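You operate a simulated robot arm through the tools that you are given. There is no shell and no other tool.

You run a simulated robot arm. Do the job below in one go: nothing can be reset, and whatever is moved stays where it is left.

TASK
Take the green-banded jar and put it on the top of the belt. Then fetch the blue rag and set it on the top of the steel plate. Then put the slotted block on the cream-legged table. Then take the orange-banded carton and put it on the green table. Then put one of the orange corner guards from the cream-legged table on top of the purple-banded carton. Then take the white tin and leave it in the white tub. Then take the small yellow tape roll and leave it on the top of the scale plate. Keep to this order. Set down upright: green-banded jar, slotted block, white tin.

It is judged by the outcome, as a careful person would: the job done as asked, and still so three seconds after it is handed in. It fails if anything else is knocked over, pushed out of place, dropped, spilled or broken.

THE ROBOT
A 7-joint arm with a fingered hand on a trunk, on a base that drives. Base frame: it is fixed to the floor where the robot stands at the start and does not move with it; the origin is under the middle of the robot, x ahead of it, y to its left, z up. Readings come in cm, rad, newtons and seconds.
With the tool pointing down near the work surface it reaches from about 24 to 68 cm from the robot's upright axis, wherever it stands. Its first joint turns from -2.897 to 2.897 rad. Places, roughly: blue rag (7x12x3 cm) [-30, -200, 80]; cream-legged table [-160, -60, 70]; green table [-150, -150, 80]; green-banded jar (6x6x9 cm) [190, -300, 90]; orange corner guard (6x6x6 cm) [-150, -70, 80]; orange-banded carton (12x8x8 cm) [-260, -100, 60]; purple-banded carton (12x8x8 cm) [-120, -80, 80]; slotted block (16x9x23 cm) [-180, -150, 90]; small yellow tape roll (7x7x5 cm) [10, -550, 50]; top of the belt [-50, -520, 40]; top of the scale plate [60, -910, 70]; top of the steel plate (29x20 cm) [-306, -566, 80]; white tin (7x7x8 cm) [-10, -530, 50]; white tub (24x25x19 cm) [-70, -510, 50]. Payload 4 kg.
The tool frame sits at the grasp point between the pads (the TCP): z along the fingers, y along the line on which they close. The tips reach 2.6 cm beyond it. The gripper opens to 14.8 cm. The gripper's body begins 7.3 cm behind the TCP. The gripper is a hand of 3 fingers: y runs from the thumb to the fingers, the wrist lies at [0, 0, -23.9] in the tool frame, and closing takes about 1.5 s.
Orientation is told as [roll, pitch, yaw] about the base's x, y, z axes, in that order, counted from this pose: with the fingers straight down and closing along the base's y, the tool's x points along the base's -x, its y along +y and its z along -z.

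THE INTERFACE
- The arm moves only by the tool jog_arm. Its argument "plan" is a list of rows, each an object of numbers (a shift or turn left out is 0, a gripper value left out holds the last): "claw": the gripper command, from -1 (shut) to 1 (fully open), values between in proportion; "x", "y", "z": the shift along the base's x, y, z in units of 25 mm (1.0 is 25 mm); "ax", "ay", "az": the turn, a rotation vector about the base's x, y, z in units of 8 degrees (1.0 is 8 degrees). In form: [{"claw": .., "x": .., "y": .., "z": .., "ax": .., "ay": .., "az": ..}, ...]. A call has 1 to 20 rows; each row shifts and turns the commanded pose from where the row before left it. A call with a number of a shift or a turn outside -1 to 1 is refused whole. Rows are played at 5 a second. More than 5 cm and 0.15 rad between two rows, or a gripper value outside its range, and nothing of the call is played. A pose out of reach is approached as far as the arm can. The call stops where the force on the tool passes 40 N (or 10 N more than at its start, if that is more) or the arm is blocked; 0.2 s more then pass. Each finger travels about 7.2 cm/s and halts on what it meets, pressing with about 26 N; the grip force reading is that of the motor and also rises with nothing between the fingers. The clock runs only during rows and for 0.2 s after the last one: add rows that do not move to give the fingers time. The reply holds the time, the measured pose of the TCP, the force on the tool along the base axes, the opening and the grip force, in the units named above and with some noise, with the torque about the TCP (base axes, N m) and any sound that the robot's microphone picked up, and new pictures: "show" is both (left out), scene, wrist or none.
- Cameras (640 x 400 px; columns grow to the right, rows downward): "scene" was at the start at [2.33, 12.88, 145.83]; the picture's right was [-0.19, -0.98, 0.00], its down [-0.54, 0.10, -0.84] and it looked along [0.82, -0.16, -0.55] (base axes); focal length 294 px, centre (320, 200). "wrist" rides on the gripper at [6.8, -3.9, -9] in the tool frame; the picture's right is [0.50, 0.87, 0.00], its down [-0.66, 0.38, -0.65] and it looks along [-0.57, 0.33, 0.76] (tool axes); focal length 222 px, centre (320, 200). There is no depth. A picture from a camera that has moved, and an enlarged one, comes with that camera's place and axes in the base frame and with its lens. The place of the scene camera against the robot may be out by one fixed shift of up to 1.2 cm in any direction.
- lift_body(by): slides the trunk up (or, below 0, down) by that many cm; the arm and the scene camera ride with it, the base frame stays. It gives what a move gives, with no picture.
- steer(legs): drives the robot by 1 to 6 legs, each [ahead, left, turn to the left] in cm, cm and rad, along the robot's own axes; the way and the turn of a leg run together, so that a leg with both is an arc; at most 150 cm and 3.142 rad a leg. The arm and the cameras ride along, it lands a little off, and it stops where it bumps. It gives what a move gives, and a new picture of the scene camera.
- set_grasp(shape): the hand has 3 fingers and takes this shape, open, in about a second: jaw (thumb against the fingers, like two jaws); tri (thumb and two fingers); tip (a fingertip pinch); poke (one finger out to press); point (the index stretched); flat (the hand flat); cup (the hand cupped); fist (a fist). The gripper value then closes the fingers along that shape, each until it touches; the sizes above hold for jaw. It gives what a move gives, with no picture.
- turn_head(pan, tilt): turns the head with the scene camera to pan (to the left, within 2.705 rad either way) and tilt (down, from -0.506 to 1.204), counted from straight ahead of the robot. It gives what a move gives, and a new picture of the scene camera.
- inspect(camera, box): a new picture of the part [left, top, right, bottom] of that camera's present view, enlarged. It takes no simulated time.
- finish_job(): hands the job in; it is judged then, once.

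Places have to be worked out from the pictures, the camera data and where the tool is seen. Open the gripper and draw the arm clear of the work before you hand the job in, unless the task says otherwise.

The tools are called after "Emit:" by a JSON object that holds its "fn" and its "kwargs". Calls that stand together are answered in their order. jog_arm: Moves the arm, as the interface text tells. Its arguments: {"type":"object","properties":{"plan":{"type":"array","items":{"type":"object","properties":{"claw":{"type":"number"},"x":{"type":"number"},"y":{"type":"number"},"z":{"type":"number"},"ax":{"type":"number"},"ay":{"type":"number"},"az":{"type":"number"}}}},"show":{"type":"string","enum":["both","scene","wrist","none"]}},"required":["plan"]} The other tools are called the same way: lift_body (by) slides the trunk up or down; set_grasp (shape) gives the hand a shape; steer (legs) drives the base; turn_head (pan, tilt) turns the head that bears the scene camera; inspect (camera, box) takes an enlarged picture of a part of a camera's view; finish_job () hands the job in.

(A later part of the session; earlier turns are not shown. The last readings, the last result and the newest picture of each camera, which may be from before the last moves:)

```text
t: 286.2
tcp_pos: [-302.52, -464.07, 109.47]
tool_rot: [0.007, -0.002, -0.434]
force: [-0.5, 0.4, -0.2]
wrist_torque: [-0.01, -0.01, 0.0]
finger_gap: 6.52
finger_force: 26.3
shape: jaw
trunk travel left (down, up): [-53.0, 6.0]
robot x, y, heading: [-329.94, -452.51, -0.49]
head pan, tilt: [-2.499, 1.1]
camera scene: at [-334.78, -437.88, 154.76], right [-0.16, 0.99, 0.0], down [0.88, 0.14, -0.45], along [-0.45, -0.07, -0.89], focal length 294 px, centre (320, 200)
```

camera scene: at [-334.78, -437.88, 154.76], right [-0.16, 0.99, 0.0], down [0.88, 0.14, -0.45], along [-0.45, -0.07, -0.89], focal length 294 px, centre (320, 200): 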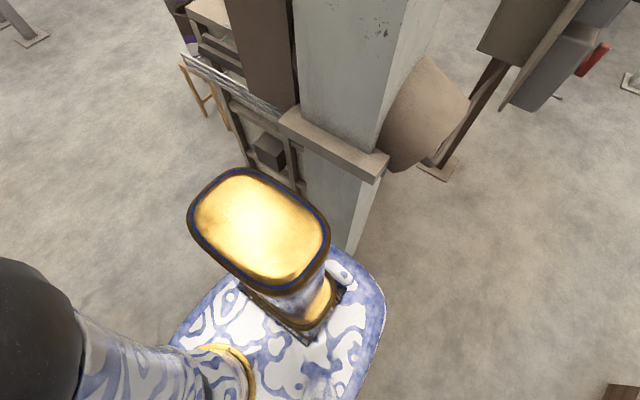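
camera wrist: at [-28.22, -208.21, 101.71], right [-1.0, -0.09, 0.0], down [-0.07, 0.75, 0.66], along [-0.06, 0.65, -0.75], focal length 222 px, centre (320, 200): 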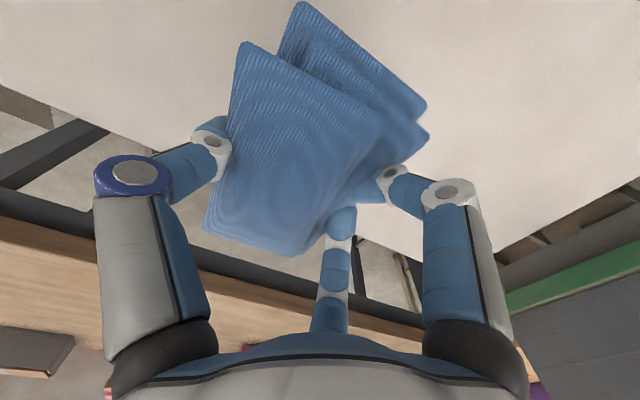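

Clear of the bin now, with roughly 10 cm free on each side. I'll slide right in steps.

Emit:
{"fn": "steer", "kwargs": {"legs": [[0.5, -45, 0]]}}

Emit:
{"fn": "steer", "kwargs": {"legs": [[1, -43, 0]]}}

Emit:
{"fn": "turn_head", "kwargs": {"pan": -0.2, "tilt": 0.7}}

```text
t: 288.9
tcp_pos: [-322.83, -503.56, 109.51]
tool_rot: [0.006, -0.002, -0.436]
force: [-0.1, 0.2, -0.6]
wrist_torque: [0.01, 0.0, 0.02]
finger_gap: 6.54
finger_force: 25.6
shape: jaw
trunk travel left (down, up): [-53.0, 6.0]
robot x, y, heading: [-350.07, -492.12, -0.486]
head pan, tilt: [-2.499, 1.1]
camera scene: at [-355.1, -477.3, 154.76], right [-0.15, 0.99, 0.0], down [0.88, 0.14, -0.45], along [-0.45, -0.07, -0.89], focal length 294 px, centre (320, 200)
```

scene: 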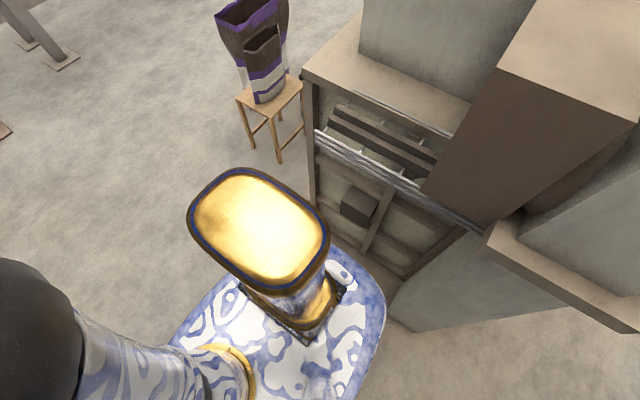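

```text
t: 291.6
tcp_pos: [-342.49, -542.57, 109.52]
tool_rot: [0.009, -0.003, -0.442]
force: [-0.3, 0.4, -0.5]
wrist_torque: [0.0, 0.03, 0.02]
finger_gap: 6.53
finger_force: 25.7
shape: jaw
trunk travel left (down, up): [-53.0, 6.0]
robot x, y, heading: [-370.21, -530.7, -0.496]
head pan, tilt: [-2.499, 1.1]
camera scene: at [-374.72, -516.17, 154.76], right [-0.15, 0.99, 0.0], down [0.88, 0.13, -0.45], along [-0.45, -0.07, -0.89], focal length 294 px, centre (320, 200)
```

scene: 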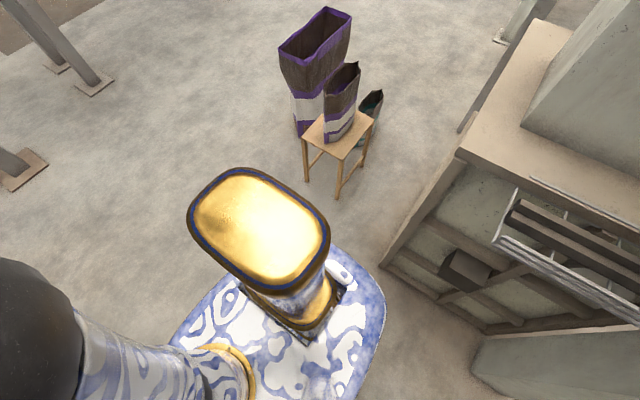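

```text
t: 293.7
tcp_pos: [-342.61, -542.48, 109.55]
tool_rot: [0.008, -0.003, -0.442]
force: [-0.4, 0.5, -1.1]
wrist_torque: [0.01, -0.01, 0.01]
finger_gap: 6.55
finger_force: 26.4
shape: jaw
trunk travel left (down, up): [-53.0, 6.0]
robot x, y, heading: [-370.37, -530.85, -0.496]
head pan, tilt: [-0.201, 0.7]
camera scene: at [-361.94, -520.65, 157.76], right [-0.64, -0.77, 0.0], down [-0.49, 0.41, -0.76], along [0.59, -0.49, -0.64], focal length 294 px, centre (320, 200)
```

scene: 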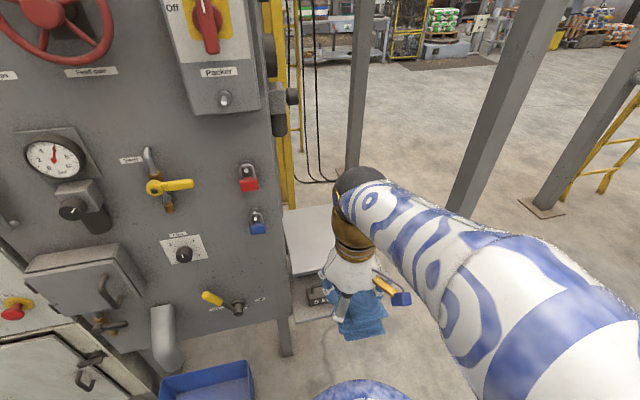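

I'm through and the plate is right ahead, beyond the hand; its centre is about 73 cm from my axis. I'll roll 15 cm closer.

Emit:
{"fn": "steer", "kwargs": {"legs": [[15, 0, 0]]}}

Emit:
{"fn": "turn_head", "kwargs": {"pan": -0.2, "tilt": 0.9}}

```text
t: 295.1
tcp_pos: [-329.58, -549.63, 109.45]
tool_rot: [0.007, -0.002, -0.441]
force: [-1.0, 0.5, -1.1]
wrist_torque: [0.04, -0.01, -0.01]
finger_gap: 6.55
finger_force: 26.6
shape: jaw
trunk travel left (down, up): [-53.0, 6.0]
robot x, y, heading: [-357.4, -537.84, -0.5]
head pan, tilt: [-0.201, 0.7]
camera scene: at [-348.8, -527.73, 157.75], right [-0.64, -0.77, 0.0], down [-0.49, 0.41, -0.76], along [0.59, -0.49, -0.64], focal length 294 px, centre (320, 200)
```

scene: 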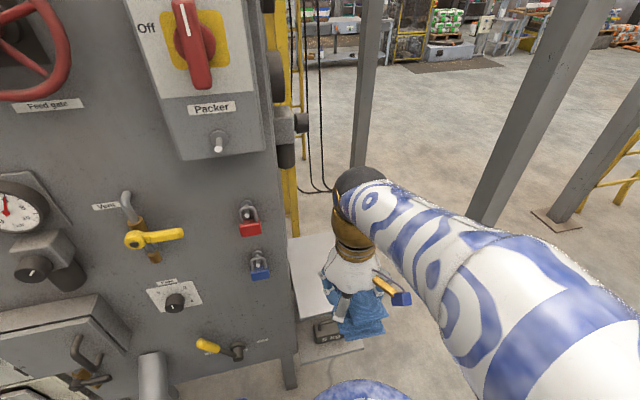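

```text
t: 295.8
tcp_pos: [-329.63, -549.69, 109.58]
tool_rot: [0.007, -0.002, -0.442]
force: [-0.5, 0.1, -0.2]
wrist_torque: [0.02, -0.01, -0.02]
finger_gap: 6.54
finger_force: 25.7
shape: jaw
trunk travel left (down, up): [-53.0, 6.0]
robot x, y, heading: [-356.54, -537.66, -0.499]
head pan, tilt: [-0.201, 0.901]
camera scene: at [-349.59, -527.09, 156.15], right [-0.64, -0.77, 0.0], down [-0.6, 0.5, -0.62], along [0.48, -0.4, -0.78], focal length 294 px, centre (320, 200)
```

scene: 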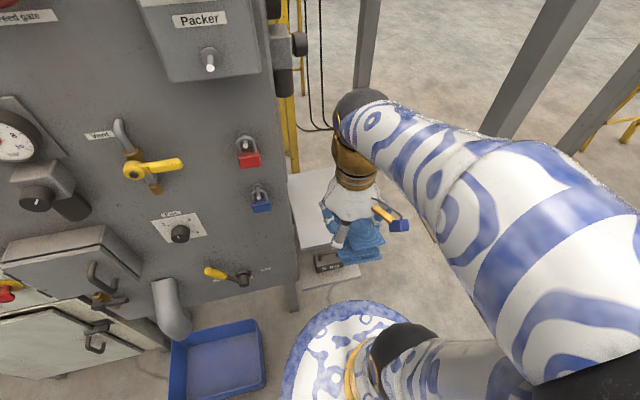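

The plate centre is 58 cm ahead. I'll carry the rag over it at this height, staying right of the panel's side knobs.

Emit:
{"fn": "jog_arm", "kwargs": {"plan": [{"x": 0.936, "y": -0.664}, {"x": 0.936, "y": -0.664}, {"x": 0.936, "y": -0.664}, {"x": 0.936, "y": -0.664}, {"x": 0.936, "y": -0.664}, {"x": 0.936, "y": -0.664}, {"x": 0.936, "y": -0.664}, {"x": 0.936, "y": -0.664}, {"x": 0.936, "y": -0.664}, {"x": 0.936, "y": -0.664}, {}], "show": "both"}}

```text
t: 298.2
tcp_pos: [-306.29, -566.3, 109.3]
tool_rot: [0.007, 0.0, -0.442]
force: [-0.4, 0.9, -0.1]
wrist_torque: [-0.01, -0.04, -0.04]
finger_gap: 6.54
finger_force: 25.6
shape: jaw
trunk travel left (down, up): [-53.0, 6.0]
robot x, y, heading: [-356.86, -537.93, -0.499]
head pan, tilt: [-0.201, 0.901]
camera scene: at [-349.58, -527.1, 156.14], right [-0.64, -0.77, 0.0], down [-0.6, 0.5, -0.62], along [0.48, -0.4, -0.78], focal length 294 px, centre (320, 200)
camera wrist: at [-314.12, -566.98, 118.34], right [-0.08, 1.0, 0.0], down [0.75, 0.06, 0.66], along [0.66, 0.06, -0.75], focal length 222 px, centre (320, 200)
```

scene: 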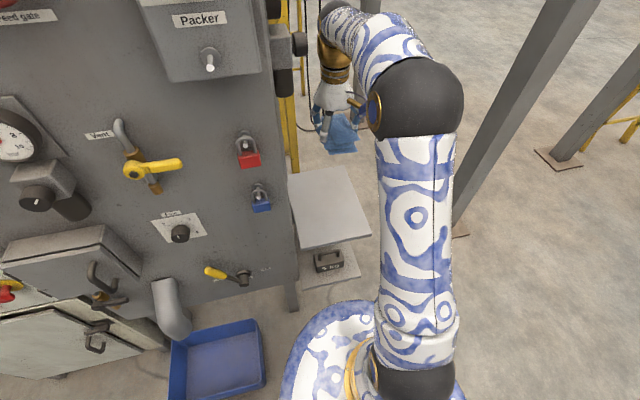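
wrist: 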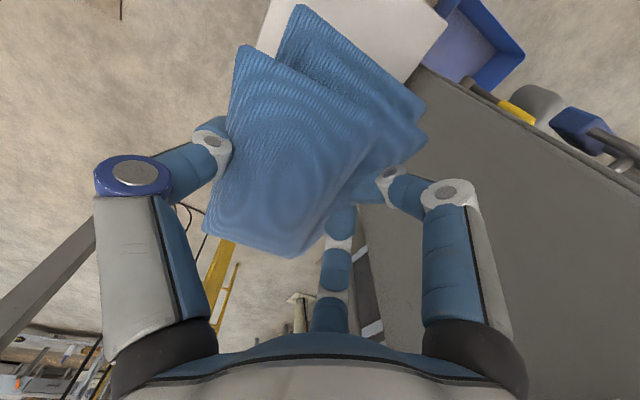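

The rag is centred over the plate (plate centre [-306,-566.4]). I'll lower to about z=87, then go slowly to contact.

Emit:
{"fn": "jog_arm", "kwargs": {"plan": [{"z": -1}, {"z": -1}, {"z": -1}, {"z": -1}, {"z": -1}, {"z": -1}, {"z": -1}, {"z": -1}, {"z": -0.9}, {}], "show": "both"}}

```text
t: 300.4
tcp_pos: [-305.92, -566.27, 87.24]
tool_rot: [0.007, -0.002, -0.443]
force: [-0.2, -0.6, -1.0]
wrist_torque: [0.01, 0.02, 0.03]
finger_gap: 6.52
finger_force: 26.0
shape: jaw
trunk travel left (down, up): [-53.0, 6.0]
robot x, y, heading: [-356.93, -537.84, -0.49]
head pan, tilt: [-0.201, 0.901]
camera scene: at [-349.57, -527.11, 156.14], right [-0.64, -0.77, 0.0], down [-0.6, 0.5, -0.62], along [0.48, -0.4, -0.78], focal length 294 px, centre (320, 200)
camera wrist: at [-313.86, -566.93, 96.17], right [-0.08, 1.0, 0.0], down [0.75, 0.06, 0.66], along [0.66, 0.06, -0.75], focal length 222 px, centre (320, 200)
```

scene: 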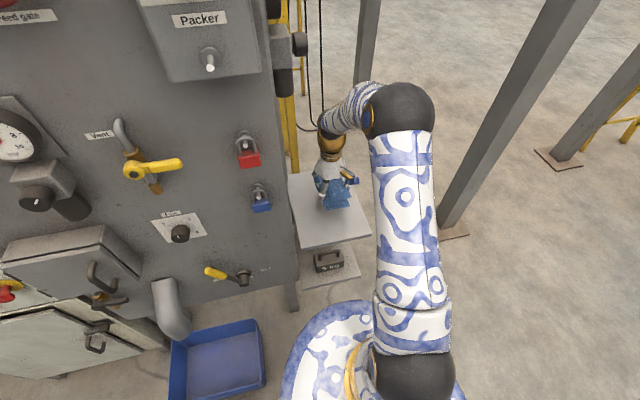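
wrist: 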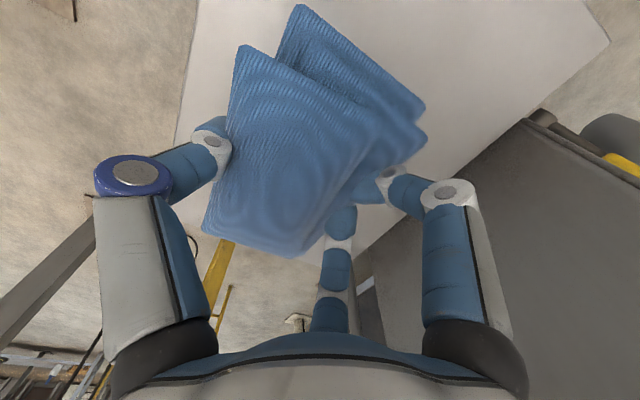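

The rag is well inside the plate outline. Lowering slowly until it touches.

Emit:
{"fn": "jog_arm", "kwargs": {"plan": [{"z": -0.4}, {"z": -0.4}, {"z": -0.2}, {"z": -0.15}, {}], "show": "none"}}

Emit:
{"fn": "jog_arm", "kwargs": {"plan": [{"z": -0.12}, {"z": -0.12}, {}], "show": "wrist"}}

```text
t: 301.6
tcp_pos: [-306.21, -566.26, 84.27]
tool_rot: [0.007, -0.002, -0.441]
force: [-0.6, -1.2, -0.4]
wrist_torque: [0.02, 0.01, 0.02]
finger_gap: 6.5
finger_force: 26.0
shape: jaw
trunk travel left (down, up): [-53.0, 6.0]
robot x, y, heading: [-356.54, -538.12, -0.497]
head pan, tilt: [-0.201, 0.901]
```

```text
t: 302.4
tcp_pos: [-306.15, -566.21, 83.75]
tool_rot: [0.007, -0.002, -0.44]
force: [0.2, -0.7, -1.2]
wrist_torque: [0.04, 0.0, 0.0]
finger_gap: 6.52
finger_force: 26.1
shape: jaw
trunk travel left (down, up): [-53.0, 6.0]
robot x, y, heading: [-357.09, -537.78, -0.499]
head pan, tilt: [-0.201, 0.901]
camera wrist: at [-314.03, -566.92, 92.74], right [-0.08, 1.0, 0.0], down [0.75, 0.06, 0.66], along [0.66, 0.06, -0.75], focal length 222 px, centre (320, 200)
```

wrist: 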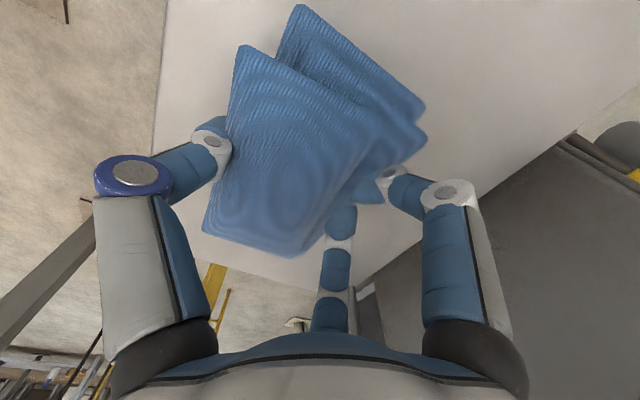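

No contact yet; continuing in small steps.

Emit:
{"fn": "jog_arm", "kwargs": {"plan": [{"z": -0.12}, {"z": -0.12}, {"z": -0.12}, {}], "show": "none"}}

Emit:
{"fn": "jog_arm", "kwargs": {"plan": [{"z": -0.12}, {"z": -0.12}, {}], "show": "wrist"}}

```text
t: 303.4
tcp_pos: [-306.15, -566.23, 82.95]
tool_rot: [0.007, -0.006, -0.441]
force: [1.1, -0.9, 14.5]
wrist_torque: [-0.62, 0.31, 0.02]
finger_gap: 6.51
finger_force: 25.9
shape: jaw
trunk travel left (down, up): [-53.0, 6.0]
robot x, y, heading: [-356.47, -538.02, -0.491]
head pan, tilt: [-0.201, 0.901]
```

```text
t: 304.2
tcp_pos: [-306.21, -566.18, 82.72]
tool_rot: [0.007, -0.012, -0.441]
force: [-5.6, 2.8, 24.5]
wrist_torque: [-0.72, 0.45, -0.19]
finger_gap: 6.48
finger_force: 26.5
shape: jaw
trunk travel left (down, up): [-53.0, 6.0]
robot x, y, heading: [-356.66, -537.81, -0.494]
head pan, tilt: [-0.201, 0.901]
stopped in row 3: the force on the tool passed its limit at 41 N (the readings are from after the stop); the commanded pose is now the measured one
camera wrist: at [-314.03, -566.89, 91.63], right [-0.08, 1.0, 0.0], down [0.75, 0.06, 0.66], along [0.66, 0.05, -0.75], focal length 222 px, centre (320, 200)
```

wrist: 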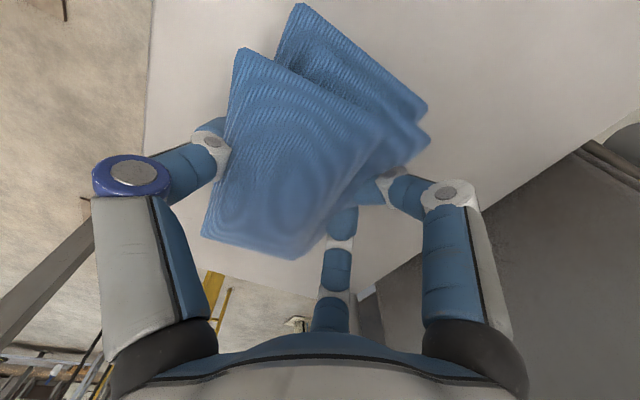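

The rag is on the plate. I'll relieve the pressure and open the fingers moderately.

Emit:
{"fn": "jog_arm", "kwargs": {"plan": [{"z": 0.12}, {}, {"claw": 0.35}, {}, {}, {}, {}], "show": "wrist"}}

```text
t: 305.8
tcp_pos: [-305.98, -566.25, 82.84]
tool_rot: [0.004, -0.008, -0.441]
force: [0.1, -0.9, 1.0]
wrist_torque: [0.07, 0.02, -0.03]
finger_gap: 9.92
finger_force: 0.0
shape: jaw
trunk travel left (down, up): [-53.0, 6.0]
robot x, y, heading: [-356.77, -537.63, -0.497]
head pan, tilt: [-0.201, 0.901]
camera wrist: at [-313.88, -566.96, 91.67], right [-0.08, 1.0, 0.0], down [0.75, 0.06, 0.66], along [0.66, 0.06, -0.75], focal length 222 px, centre (320, 200)
```

wrist: 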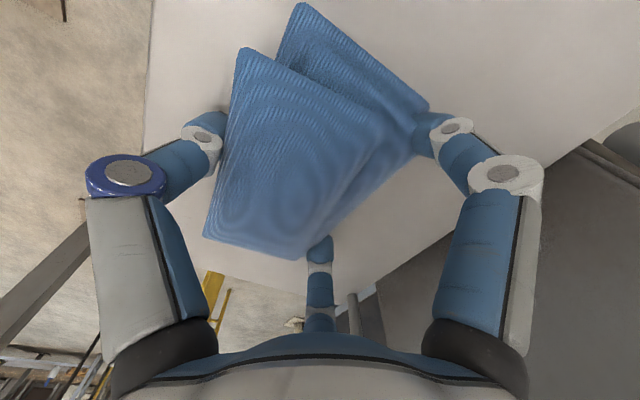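

Released. I'll open slightly more so the tips clear the rag, then rise straight up.

Emit:
{"fn": "jog_arm", "kwargs": {"plan": [{"claw": 0.6}, {}, {}, {"z": 0.4}, {"z": 0.8}, {"z": 1}, {"z": 1}, {"z": 1}, {"z": 1}, {"z": 1}, {"z": 1}, {"z": 1}, {"z": 1}, {}], "show": "both"}}

```text
t: 308.8
tcp_pos: [-306.02, -566.12, 105.81]
tool_rot: [0.005, -0.007, -0.44]
force: [-0.4, 0.1, 0.1]
wrist_torque: [-0.01, 0.01, 0.02]
finger_gap: 11.8
finger_force: 0.0
shape: jaw
trunk travel left (down, up): [-53.0, 6.0]
robot x, y, heading: [-356.93, -537.89, -0.495]
head pan, tilt: [-0.201, 0.901]
camera scene: at [-349.58, -527.1, 156.14], right [-0.64, -0.77, 0.0], down [-0.6, 0.5, -0.62], along [0.48, -0.4, -0.78], focal length 294 px, centre (320, 200)
camera wrist: at [-313.92, -566.84, 114.74], right [-0.08, 1.0, 0.0], down [0.75, 0.06, 0.66], along [0.66, 0.06, -0.75], focal length 222 px, centre (320, 200)
```

scene: 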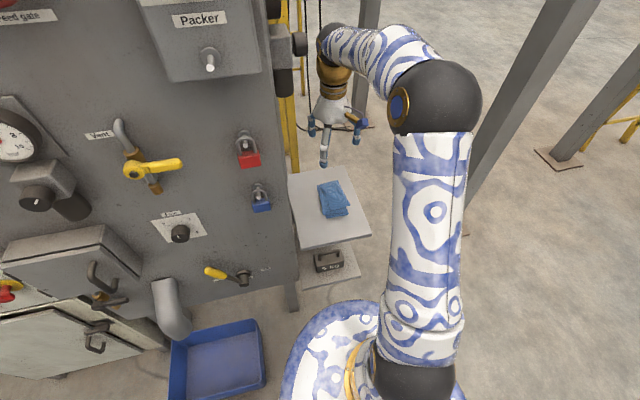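
wrist: 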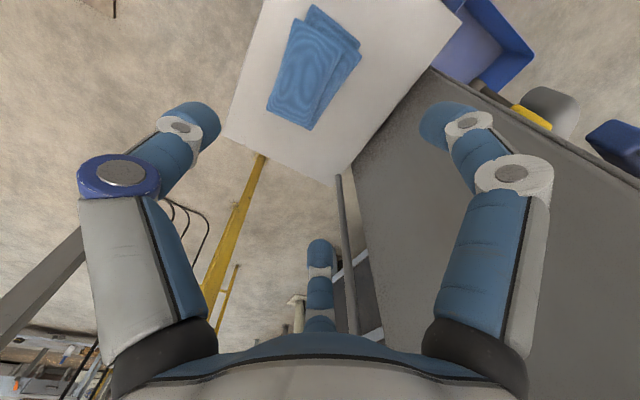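

The rag lies flat and centred on the steel plate. I'll retract the arm, back up 15 cm and slide left back through the gap the same way.

Emit:
{"fn": "jog_arm", "kwargs": {"plan": [{"x": -0.936, "y": 0.64}, {"x": -0.936, "y": 0.64}, {"x": -0.936, "y": 0.64}, {"x": -0.936, "y": 0.64}, {"x": -0.936, "y": 0.64}, {"x": -0.936, "y": 0.64}, {"x": -0.936, "y": 0.64}, {"x": -0.936, "y": 0.64}, {"x": -0.936, "y": 0.64}, {"x": -0.936, "y": 0.64}, {}], "show": "none"}}

Emit:
{"fn": "steer", "kwargs": {"legs": [[-14.5, 0, 0]]}}

Emit:
{"fn": "turn_head", "kwargs": {"pan": 2.0, "tilt": 0.9}}

```text
t: 311.2
tcp_pos: [-329.55, -550.16, 105.62]
tool_rot: [0.005, -0.006, -0.442]
force: [0.1, 0.9, -0.5]
wrist_torque: [0.01, 0.02, -0.03]
finger_gap: 11.81
finger_force: 0.1
shape: jaw
trunk travel left (down, up): [-53.0, 6.0]
robot x, y, heading: [-357.02, -537.85, -0.498]
head pan, tilt: [-0.201, 0.901]
```

```text
t: 312.5
tcp_pos: [-342.58, -543.43, 105.73]
tool_rot: [0.006, -0.007, -0.445]
force: [0.1, -0.7, -0.1]
wrist_torque: [-0.04, -0.05, 0.03]
finger_gap: 11.8
finger_force: 0.0
shape: jaw
trunk travel left (down, up): [-53.0, 6.0]
robot x, y, heading: [-369.78, -531.12, -0.5]
head pan, tilt: [-0.201, 0.901]
camera scene: at [-362.43, -520.14, 156.14], right [-0.64, -0.77, 0.0], down [-0.6, 0.5, -0.62], along [0.48, -0.4, -0.78], focal length 294 px, centre (320, 200)
```

scene: 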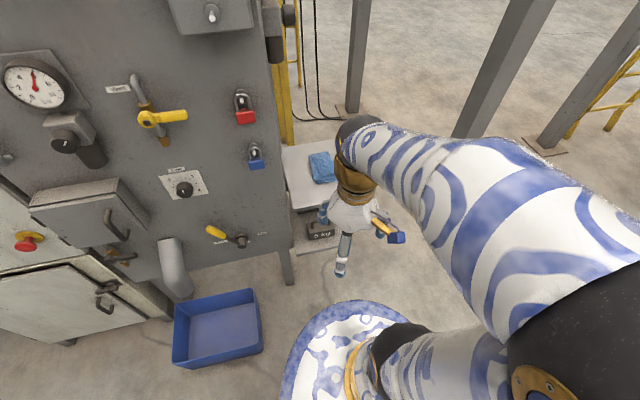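

```text
t: 314.6
tcp_pos: [-342.52, -543.37, 105.64]
tool_rot: [0.006, -0.006, -0.445]
force: [0.5, 0.4, -0.4]
wrist_torque: [-0.02, 0.01, 0.01]
finger_gap: 11.84
finger_force: 0.1
shape: jaw
trunk travel left (down, up): [-53.0, 6.0]
robot x, y, heading: [-369.85, -530.74, -0.494]
head pan, tilt: [2.0, 0.901]
camera scene: at [-367.63, -507.78, 156.14], right [1.0, -0.07, 0.0], down [-0.05, -0.78, -0.62], along [0.04, 0.62, -0.78], focal length 294 px, centre (320, 200)
```

scene: 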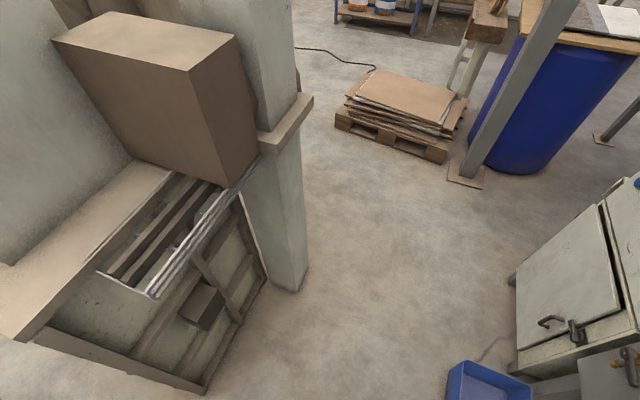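

The gap is about 76 cm between bin rim and column. I'll slide left through it, holding the same line as before.

Emit:
{"fn": "steer", "kwargs": {"legs": [[-1.5, 45, 0]]}}

Emit:
{"fn": "steer", "kwargs": {"legs": [[-3, 62, 0]]}}

Emit:
{"fn": "turn_head", "kwargs": {"pan": 2.4, "tilt": 0.5}}

```text
t: 317.4
tcp_pos: [-322.03, -502.48, 105.72]
tool_rot: [0.006, -0.008, -0.442]
force: [0.3, -0.4, -0.2]
wrist_torque: [0.0, 0.0, 0.01]
finger_gap: 11.84
finger_force: 0.1
shape: jaw
trunk travel left (down, up): [-53.0, 6.0]
robot x, y, heading: [-349.3, -490.05, -0.495]
head pan, tilt: [2.0, 0.901]
camera scene: at [-347.22, -466.91, 156.13], right [1.0, -0.07, 0.0], down [-0.05, -0.78, -0.62], along [0.04, 0.62, -0.78], focal length 294 px, centre (320, 200)
```

scene: 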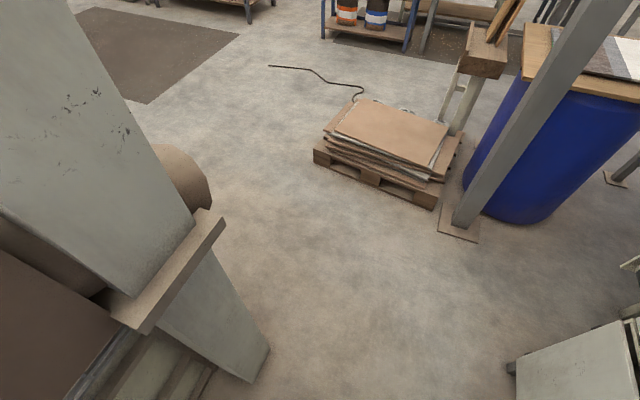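

```text
t: 320.8
tcp_pos: [-294.95, -446.47, 105.65]
tool_rot: [0.006, -0.007, -0.446]
force: [-0.2, 0.0, 1.3]
wrist_torque: [0.02, -0.02, -0.02]
finger_gap: 11.79
finger_force: 0.1
shape: jaw
trunk travel left (down, up): [-53.0, 6.0]
robot x, y, heading: [-322.15, -434.28, -0.499]
head pan, tilt: [2.0, 0.901]
camera scene: at [-320.27, -410.96, 156.14], right [1.0, -0.07, 0.0], down [-0.05, -0.78, -0.62], along [0.04, 0.62, -0.78], focal length 294 px, centre (320, 200)
```

scene: 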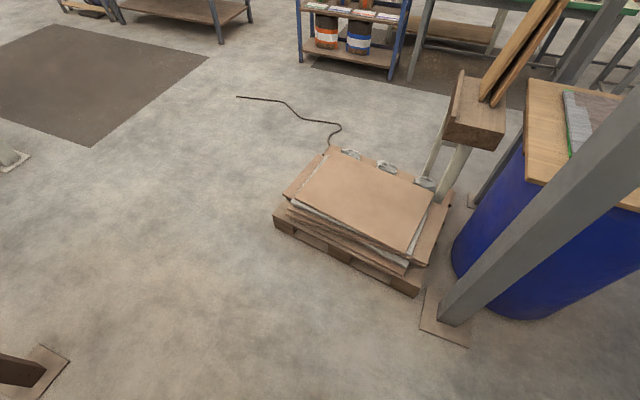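

```text
t: 321.7
tcp_pos: [-295.05, -446.61, 105.7]
tool_rot: [0.005, -0.008, -0.446]
force: [-0.3, 0.3, -0.7]
wrist_torque: [-0.03, 0.01, 0.02]
finger_gap: 11.81
finger_force: 0.0
shape: jaw
trunk travel left (down, up): [-53.0, 6.0]
robot x, y, heading: [-322.15, -434.3, -0.497]
head pan, tilt: [2.4, 0.499]
camera scene: at [-323.75, -409.9, 159.52], right [0.95, 0.32, 0.0], down [0.16, -0.45, -0.88], along [-0.28, 0.83, -0.48], focal length 294 px, centre (320, 200)
```

scene: 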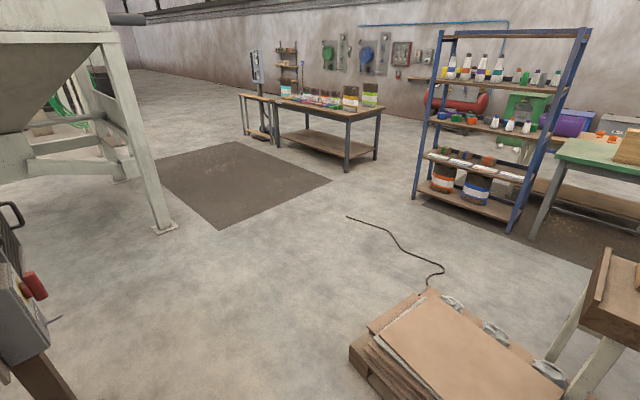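

Back past the console. I'll retrace the path in reverse: left away from the screen stand, back along past the pallet, then out to the open floor.

Emit:
{"fn": "steer", "kwargs": {"legs": [[0, 45, 0], [-149, 0, 0], [-72, 62, 0]]}}

Emit:
{"fn": "steer", "kwargs": {"legs": [[0, 147, 0]]}}

Emit:
{"fn": "turn_head", "kwargs": {"pan": 0.6, "tilt": 0.45}}

```text
t: 335.9
tcp_pos: [-436.29, -248.63, 105.63]
tool_rot: [0.005, -0.007, -0.433]
force: [0.1, -0.6, -0.6]
wrist_torque: [-0.02, 0.02, -0.02]
finger_gap: 11.82
finger_force: 0.0
shape: jaw
trunk travel left (down, up): [-53.0, 6.0]
robot x, y, heading: [-463.61, -236.68, -0.486]
head pan, tilt: [2.4, 0.499]
camera scene: at [-465.41, -212.34, 159.52], right [0.94, 0.34, 0.0], down [0.16, -0.45, -0.88], along [-0.29, 0.83, -0.48], focal length 294 px, centre (320, 200)
```

scene: 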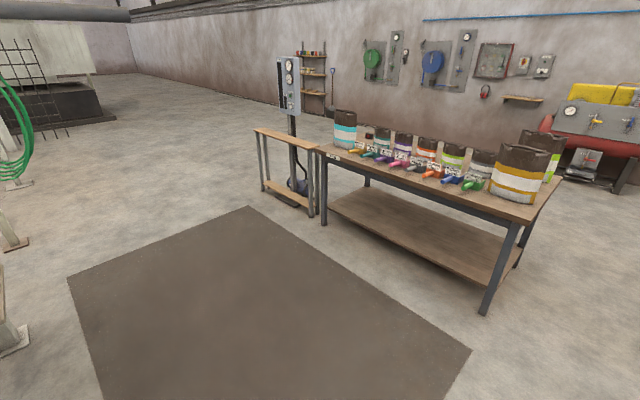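

```text
t: 343.4
tcp_pos: [-363.76, -116.56, 105.54]
tool_rot: [0.005, -0.007, -0.463]
force: [-0.1, 0.6, -0.6]
wrist_torque: [-0.02, -0.01, 0.0]
finger_gap: 11.82
finger_force: 0.1
shape: jaw
trunk travel left (down, up): [-53.0, 6.0]
robot x, y, heading: [-390.77, -103.54, -0.519]
head pan, tilt: [2.4, 0.499]
camera scene: at [-391.72, -79.41, 159.53], right [0.95, 0.31, 0.0], down [0.15, -0.46, -0.88], along [-0.27, 0.84, -0.48], focal length 294 px, centre (320, 200)
```

scene: 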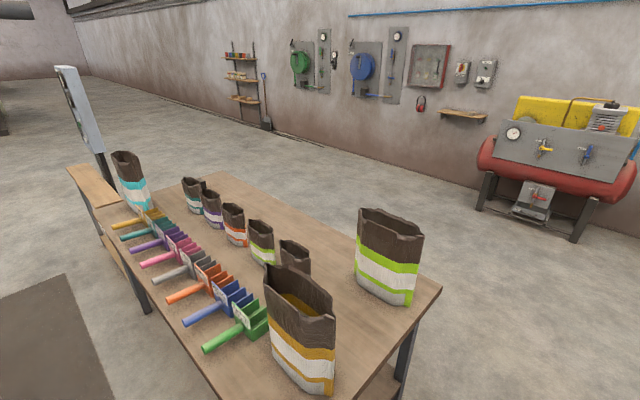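

```text
t: 345.2
tcp_pos: [-363.82, -116.53, 105.64]
tool_rot: [0.007, -0.008, -0.465]
force: [-0.3, -0.3, 0.7]
wrist_torque: [0.02, -0.01, 0.0]
finger_gap: 11.81
finger_force: 0.1
shape: jaw
trunk travel left (down, up): [-53.0, 6.0]
robot x, y, heading: [-390.78, -103.61, -0.519]
head pan, tilt: [0.6, 0.45]
camera scene: at [-379.77, -87.3, 159.97], right [0.08, -1.0, 0.0], down [-0.43, -0.04, -0.9], along [0.9, 0.08, -0.44], focal length 294 px, centre (320, 200)
```

scene: 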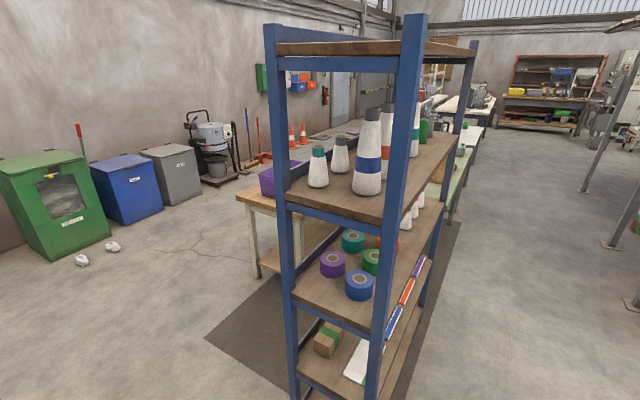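

I'm at the end of the rack with the aisle ahead. I'll drive along the aisle toward the slotted block, keeping clear of the cable on my right.

Emit:
{"fn": "steer", "kwargs": {"legs": [[149, 6, 0], [45, 2, 0]]}}

Emit:
{"fn": "turn_head", "kwargs": {"pan": 1.2, "tilt": 0.6}}

```text
t: 354.9
tcp_pos: [-190.8, -202.92, 105.56]
tool_rot: [0.006, -0.008, -0.446]
force: [0.3, 0.2, -0.1]
wrist_torque: [0.01, 0.0, 0.0]
finger_gap: 11.8
finger_force: 0.0
shape: jaw
trunk travel left (down, up): [-53.0, 6.0]
robot x, y, heading: [-218.43, -190.56, -0.503]
head pan, tilt: [0.6, 0.45]
camera scene: at [-207.24, -173.85, 159.97], right [0.1, -1.0, 0.0], down [-0.43, -0.04, -0.9], along [0.9, 0.09, -0.44], focal length 294 px, centre (320, 200)
```

scene: 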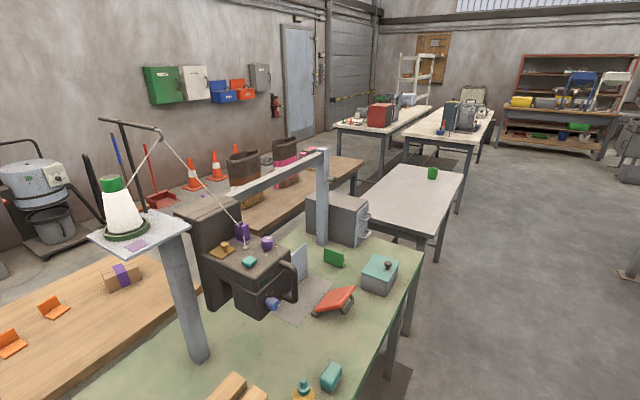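

```text
t: 355.9
tcp_pos: [-190.74, -202.77, 105.68]
tool_rot: [0.005, -0.007, -0.449]
force: [0.0, 0.1, -0.1]
wrist_torque: [0.01, -0.01, 0.01]
finger_gap: 11.84
finger_force: 0.1
shape: jaw
trunk travel left (down, up): [-53.0, 6.0]
robot x, y, heading: [-218.23, -190.5, -0.504]
head pan, tilt: [1.201, 0.6]
camera scene: at [-209.64, -169.06, 158.62], right [0.64, -0.77, 0.0], down [-0.43, -0.36, -0.83], along [0.63, 0.53, -0.56], focal length 294 px, centre (320, 200)
```

scene: 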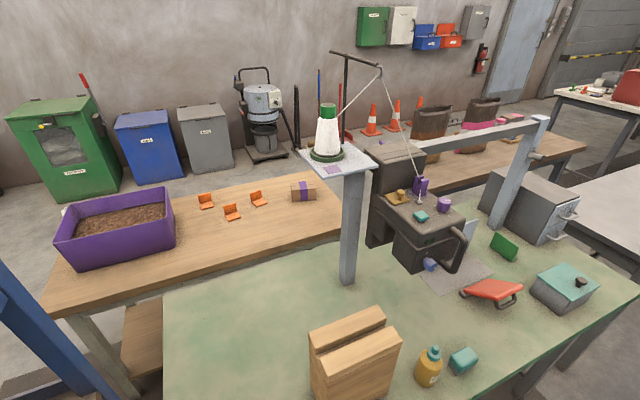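

I have a clear view: the slotted block stands at about [-181,-154], long side along the aisle, and the cream table beyond. I'll move 14 cm further and turn left to face it.

Emit:
{"fn": "steer", "kwargs": {"legs": [[14, -4, 0], [0, 0, 1.61]]}}

Emit:
{"fn": "turn_head", "kwargs": {"pan": -0.1, "tilt": 0.85}}

```text
t: 361.1
tcp_pos: [-196.2, -172.88, 105.55]
tool_rot: [0.006, -0.007, 1.164]
force: [0.0, -0.6, -0.3]
wrist_torque: [0.0, -0.03, -0.03]
finger_gap: 11.8
finger_force: 0.1
shape: jaw
trunk travel left (down, up): [-53.0, 6.0]
robot x, y, heading: [-207.95, -200.51, 1.111]
head pan, tilt: [1.201, 0.6]
camera scene: at [-230.2, -193.24, 158.62], right [0.74, 0.67, 0.0], down [0.38, -0.42, -0.83], along [-0.56, 0.61, -0.56], focal length 294 px, centre (320, 200)
```

scene: 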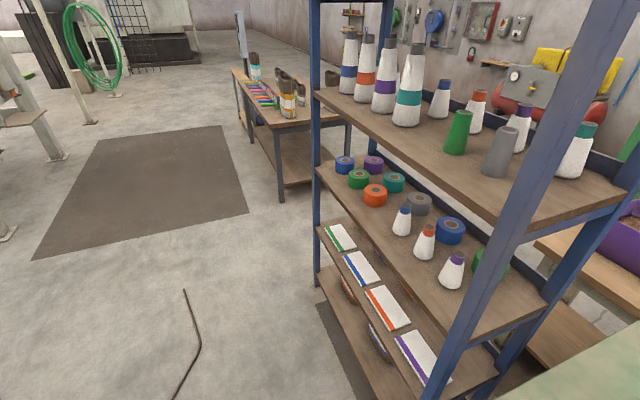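

```text
t: 362.6
tcp_pos: [-196.19, -172.94, 105.63]
tool_rot: [0.005, -0.008, 1.165]
force: [-0.2, -1.1, -0.5]
wrist_torque: [0.01, -0.02, -0.03]
finger_gap: 11.81
finger_force: 0.0
shape: jaw
trunk travel left (down, up): [-53.0, 6.0]
robot x, y, heading: [-207.33, -200.42, 1.114]
head pan, tilt: [-0.099, 0.85]
camera scene: at [-220.09, -193.13, 156.53], right [0.85, -0.53, 0.0], down [-0.4, -0.64, -0.66], along [0.35, 0.56, -0.75], focal length 294 px, centre (320, 200)
```

scene: 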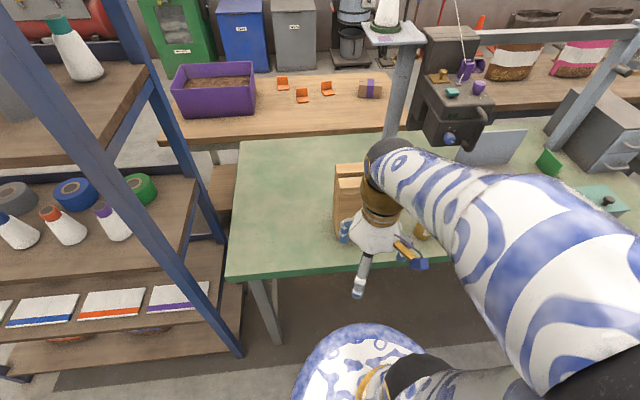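

The hand is close to the block, so first I'll raise it, then turn it 93° so it closes across the block's 9 cm width, and hover over the block.

Emit:
{"fn": "jog_arm", "kwargs": {"plan": [{"claw": 1.0, "z": 1}, {"z": 1}, {"z": 1}, {"z": 1}, {"z": 1}, {"z": 0.8}, {"x": 0.81, "y": 0.96, "az": -0.9}, {"x": 0.81, "y": 0.96, "az": -0.9}, {"x": 0.81, "y": 0.96, "az": -0.9}, {"x": 0.81, "y": 0.96, "az": -0.9}, {"x": 0.81, "y": 0.96, "az": -0.9}, {"x": 0.81, "y": 0.96, "az": -0.9}, {"x": 0.81, "y": 0.96, "az": -0.9}, {"az": -0.9}, {"az": -0.9}, {"az": -0.9}, {"az": -0.9}, {"az": -0.9}, {"az": -0.8}, {}], "show": "both"}}

```text
t: 366.8
tcp_pos: [-182.19, -155.95, 120.04]
tool_rot: [0.004, -0.006, -0.458]
force: [-0.5, 0.2, 0.3]
wrist_torque: [0.0, 0.0, 0.0]
finger_gap: 14.8
finger_force: 0.0
shape: jaw
trunk travel left (down, up): [-53.0, 6.0]
robot x, y, heading: [-207.36, -200.27, 1.117]
head pan, tilt: [-0.099, 0.85]
camera scene: at [-220.08, -193.12, 156.53], right [0.85, -0.53, 0.0], down [-0.4, -0.64, -0.66], along [0.35, 0.56, -0.75], focal length 294 px, centre (320, 200)
camera wrist: at [-190.02, -156.55, 129.1], right [-0.07, 1.0, 0.0], down [0.75, 0.05, 0.66], along [0.66, 0.04, -0.75], focal length 222 px, centre (320, 200)
```

scene: 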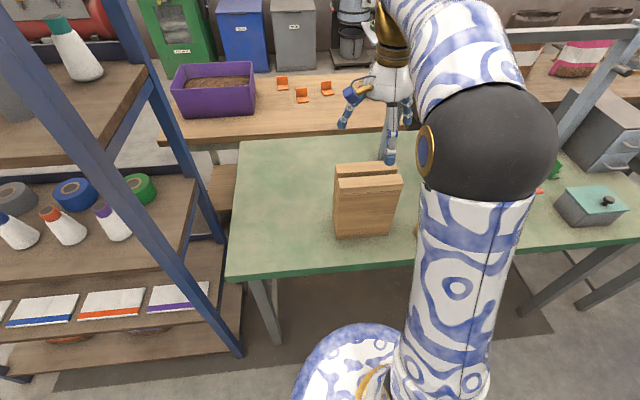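
wrist: 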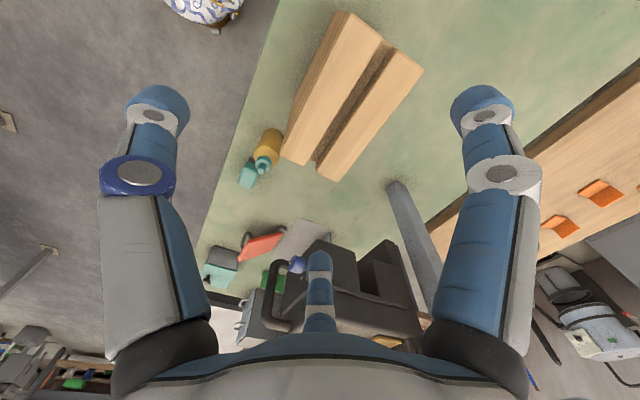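

The block top centre is at about [-180.5,-153.3] with a slot along its length. I'll align the yaw, shift over it, and descend to just above its top to check finger clearance.

Emit:
{"fn": "jog_arm", "kwargs": {"plan": [{"x": 0.48, "y": 0.86, "az": 0.18}, {"x": 0.48, "y": 0.86, "az": 0.17}, {"z": -1}, {"z": -1}, {"z": -1}, {"z": -1}, {"z": -1}, {}], "show": "both"}}

```text
t: 368.6
tcp_pos: [-179.61, -151.82, 107.69]
tool_rot: [0.005, -0.008, -0.407]
force: [-0.3, -0.3, 0.2]
wrist_torque: [0.03, 0.0, 0.01]
finger_gap: 14.79
finger_force: 0.0
shape: jaw
trunk travel left (down, up): [-53.0, 6.0]
robot x, y, heading: [-207.63, -200.59, 1.116]
head pan, tilt: [-0.099, 0.85]
camera scene: at [-220.07, -193.12, 156.53], right [0.85, -0.53, 0.0], down [-0.4, -0.64, -0.66], along [0.35, 0.56, -0.75], focal length 294 px, centre (320, 200)
camera wrist: at [-187.51, -152.66, 116.63], right [-0.12, 0.99, 0.0], down [0.75, 0.09, 0.66], along [0.66, 0.08, -0.75], focal length 222 px, centre (320, 200)
```

scene: 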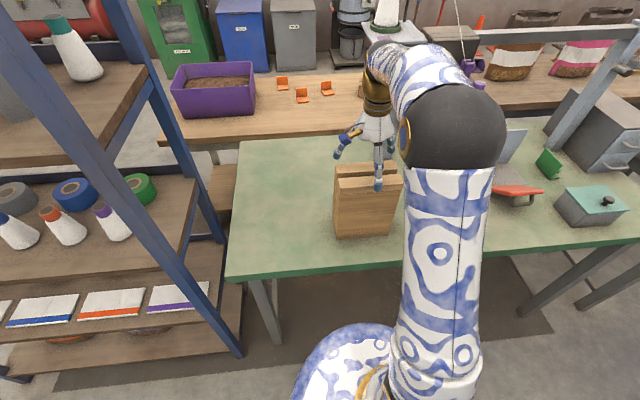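
wrist: 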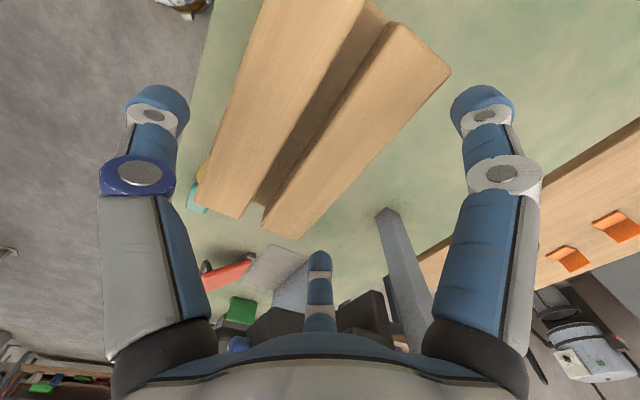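

Clearance looks good on both sides; the block's axis is about -0.467 rad, so I'll trim the yaw and descend to z≈97.8.

Emit:
{"fn": "jog_arm", "kwargs": {"plan": [{"az": -0.43}, {"z": -0.8}, {"z": -0.8}, {"z": -0.8}, {"z": -0.8}, {"z": -0.75}, {}], "show": "both"}}

```text
t: 369.8
tcp_pos: [-179.61, -151.8, 100.85]
tool_rot: [0.023, -0.009, -0.467]
force: [-3.0, -4.6, 26.4]
wrist_torque: [-0.75, 0.21, 0.05]
finger_gap: 14.7
finger_force: 0.1
shape: jaw
trunk travel left (down, up): [-53.0, 6.0]
robot x, y, heading: [-207.58, -200.35, 1.112]
head pan, tilt: [-0.099, 0.85]
stopped in row 5: the force on the tool passed its limit at 54 N (the readings are from after the stop); the commanded pose is now the measured one
camera scene: at [-220.24, -193.39, 156.58], right [0.85, -0.53, 0.0], down [-0.4, -0.64, -0.66], along [0.35, 0.56, -0.75], focal length 294 px, centre (320, 200)
camera wrist: at [-187.61, -152.27, 109.72], right [-0.06, 1.0, 0.01], down [0.74, 0.03, 0.67], along [0.67, 0.05, -0.74], focal length 222 px, centre (320, 200)
```

scene: 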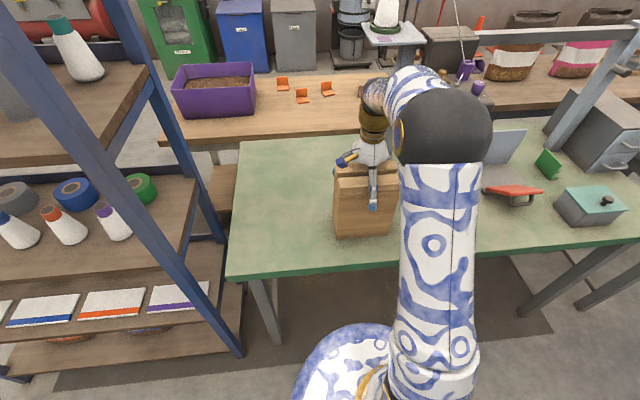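
wrist: 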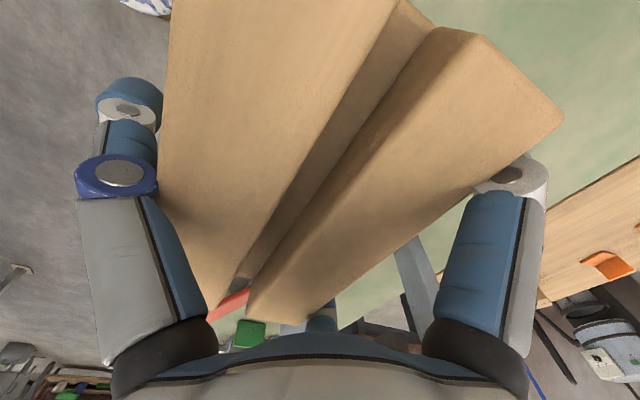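

The fingers flare outward from the palm, so the block's top edges wedged against them at this depth. That's as deep as they can go, which still gives about 5 cm of overlap. I'll lift slightly and close.

Emit:
{"fn": "jog_arm", "kwargs": {"plan": [{"z": 0.25}, {}], "show": "none"}}

Emit:
{"fn": "jog_arm", "kwargs": {"plan": [{"ax": -0.1}, {}], "show": "wrist"}}

```text
t: 370.4
tcp_pos: [-179.55, -151.64, 101.13]
tool_rot: [0.017, -0.009, -0.466]
force: [-3.1, -1.1, -0.2]
wrist_torque: [-0.16, -0.03, -0.02]
finger_gap: 14.73
finger_force: 0.0
shape: jaw
trunk travel left (down, up): [-53.0, 6.0]
robot x, y, heading: [-207.73, -200.56, 1.113]
head pan, tilt: [-0.099, 0.85]
```

```text
t: 371.0
tcp_pos: [-179.53, -151.57, 101.01]
tool_rot: [0.002, -0.014, -0.468]
force: [-2.4, -0.2, -0.5]
wrist_torque: [0.07, 0.03, -0.01]
finger_gap: 14.73
finger_force: 0.1
shape: jaw
trunk travel left (down, up): [-53.0, 6.0]
robot x, y, heading: [-207.53, -200.32, 1.107]
head pan, tilt: [-0.099, 0.85]
camera wrist: at [-187.49, -151.99, 110.01], right [-0.06, 1.0, 0.0], down [0.75, 0.05, 0.66], along [0.66, 0.03, -0.75], focal length 222 px, centre (320, 200)
```

wrist: 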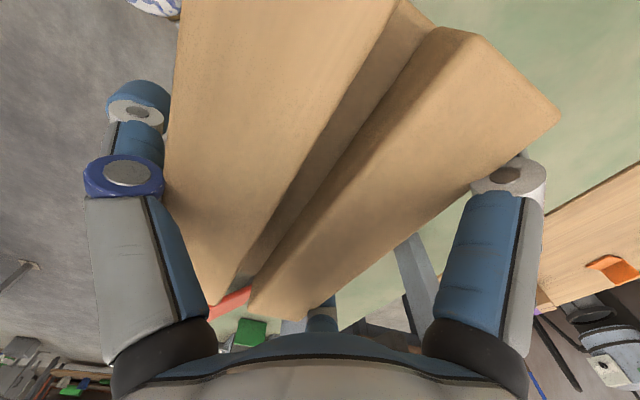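

Forces are near zero now. I'll close the fingers on the block.

Emit:
{"fn": "jog_arm", "kwargs": {"plan": [{"claw": -0.4}, {}, {}, {}, {}, {}, {}, {}], "show": "both"}}

```text
t: 372.8
tcp_pos: [-179.47, -151.62, 101.1]
tool_rot: [0.003, -0.014, -0.466]
force: [-0.7, -1.7, -0.4]
wrist_torque: [0.07, -0.02, 0.03]
finger_gap: 9.02
finger_force: 26.4
shape: jaw
trunk travel left (down, up): [-53.0, 6.0]
robot x, y, heading: [-207.41, -200.3, 1.108]
head pan, tilt: [-0.099, 0.85]
camera scene: at [-220.07, -193.14, 156.53], right [0.85, -0.53, 0.0], down [-0.4, -0.64, -0.66], along [0.35, 0.56, -0.75], focal length 294 px, centre (320, 200)
camera wrist: at [-187.47, -151.99, 110.02], right [-0.06, 1.0, 0.0], down [0.75, 0.04, 0.66], along [0.66, 0.04, -0.75], focal length 222 px, centre (320, 200)
```

scene: 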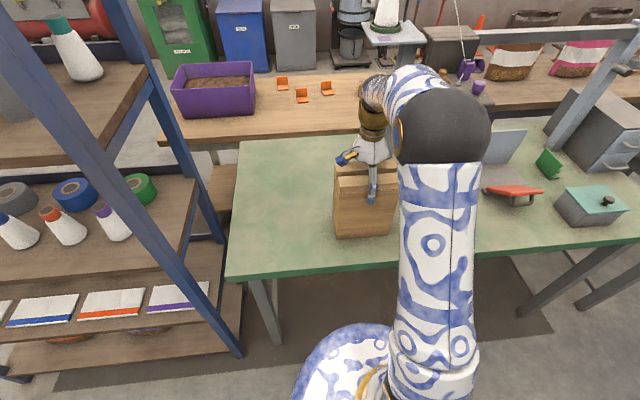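
wrist: 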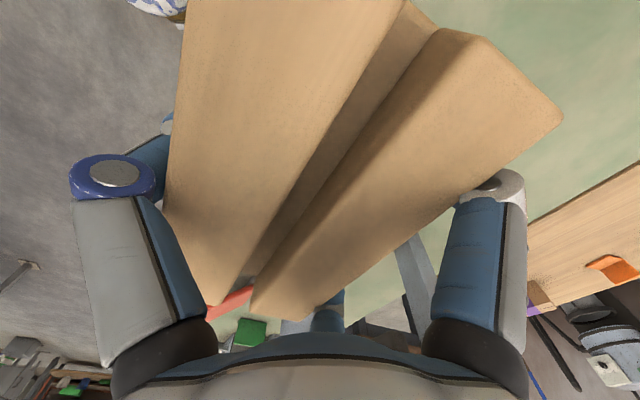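

Gripped at 9.0 cm with 26 N. I'll lift a few centimetres and check.

Emit:
{"fn": "jog_arm", "kwargs": {"plan": [{"z": 0.2}, {"z": 0.3}, {"z": 0.4}, {"z": 0.5}, {}], "show": "both"}}

```text
t: 374.0
tcp_pos: [-179.45, -151.66, 104.58]
tool_rot: [0.003, -0.014, -0.467]
force: [-0.3, 0.5, -10.5]
wrist_torque: [0.21, -0.12, -0.02]
finger_gap: 9.0
finger_force: 26.7
shape: jaw
trunk travel left (down, up): [-53.0, 6.0]
robot x, y, heading: [-207.65, -200.34, 1.112]
head pan, tilt: [-0.099, 0.85]
camera scene: at [-220.02, -193.03, 156.53], right [0.85, -0.53, 0.0], down [-0.4, -0.64, -0.66], along [0.35, 0.56, -0.75], focal length 294 px, centre (320, 200)
camera wrist: at [-187.48, -152.0, 113.53], right [-0.06, 1.0, 0.0], down [0.75, 0.05, 0.66], along [0.66, 0.03, -0.75], focal length 222 px, centre (320, 200)
```

scene: 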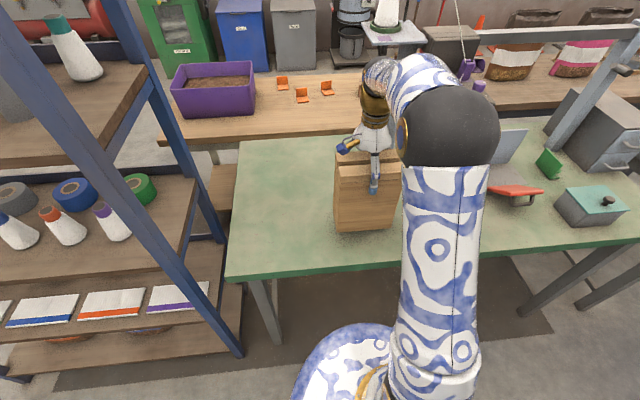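
wrist: 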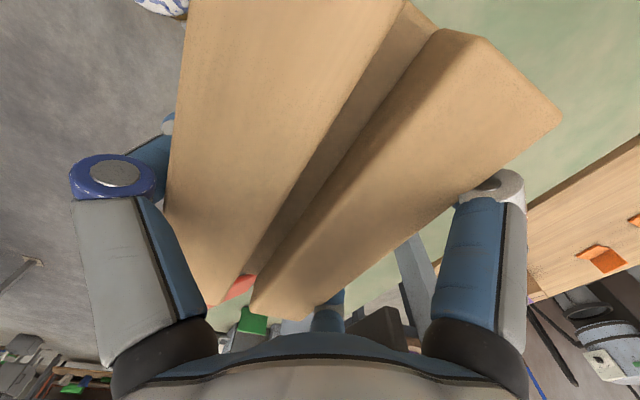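

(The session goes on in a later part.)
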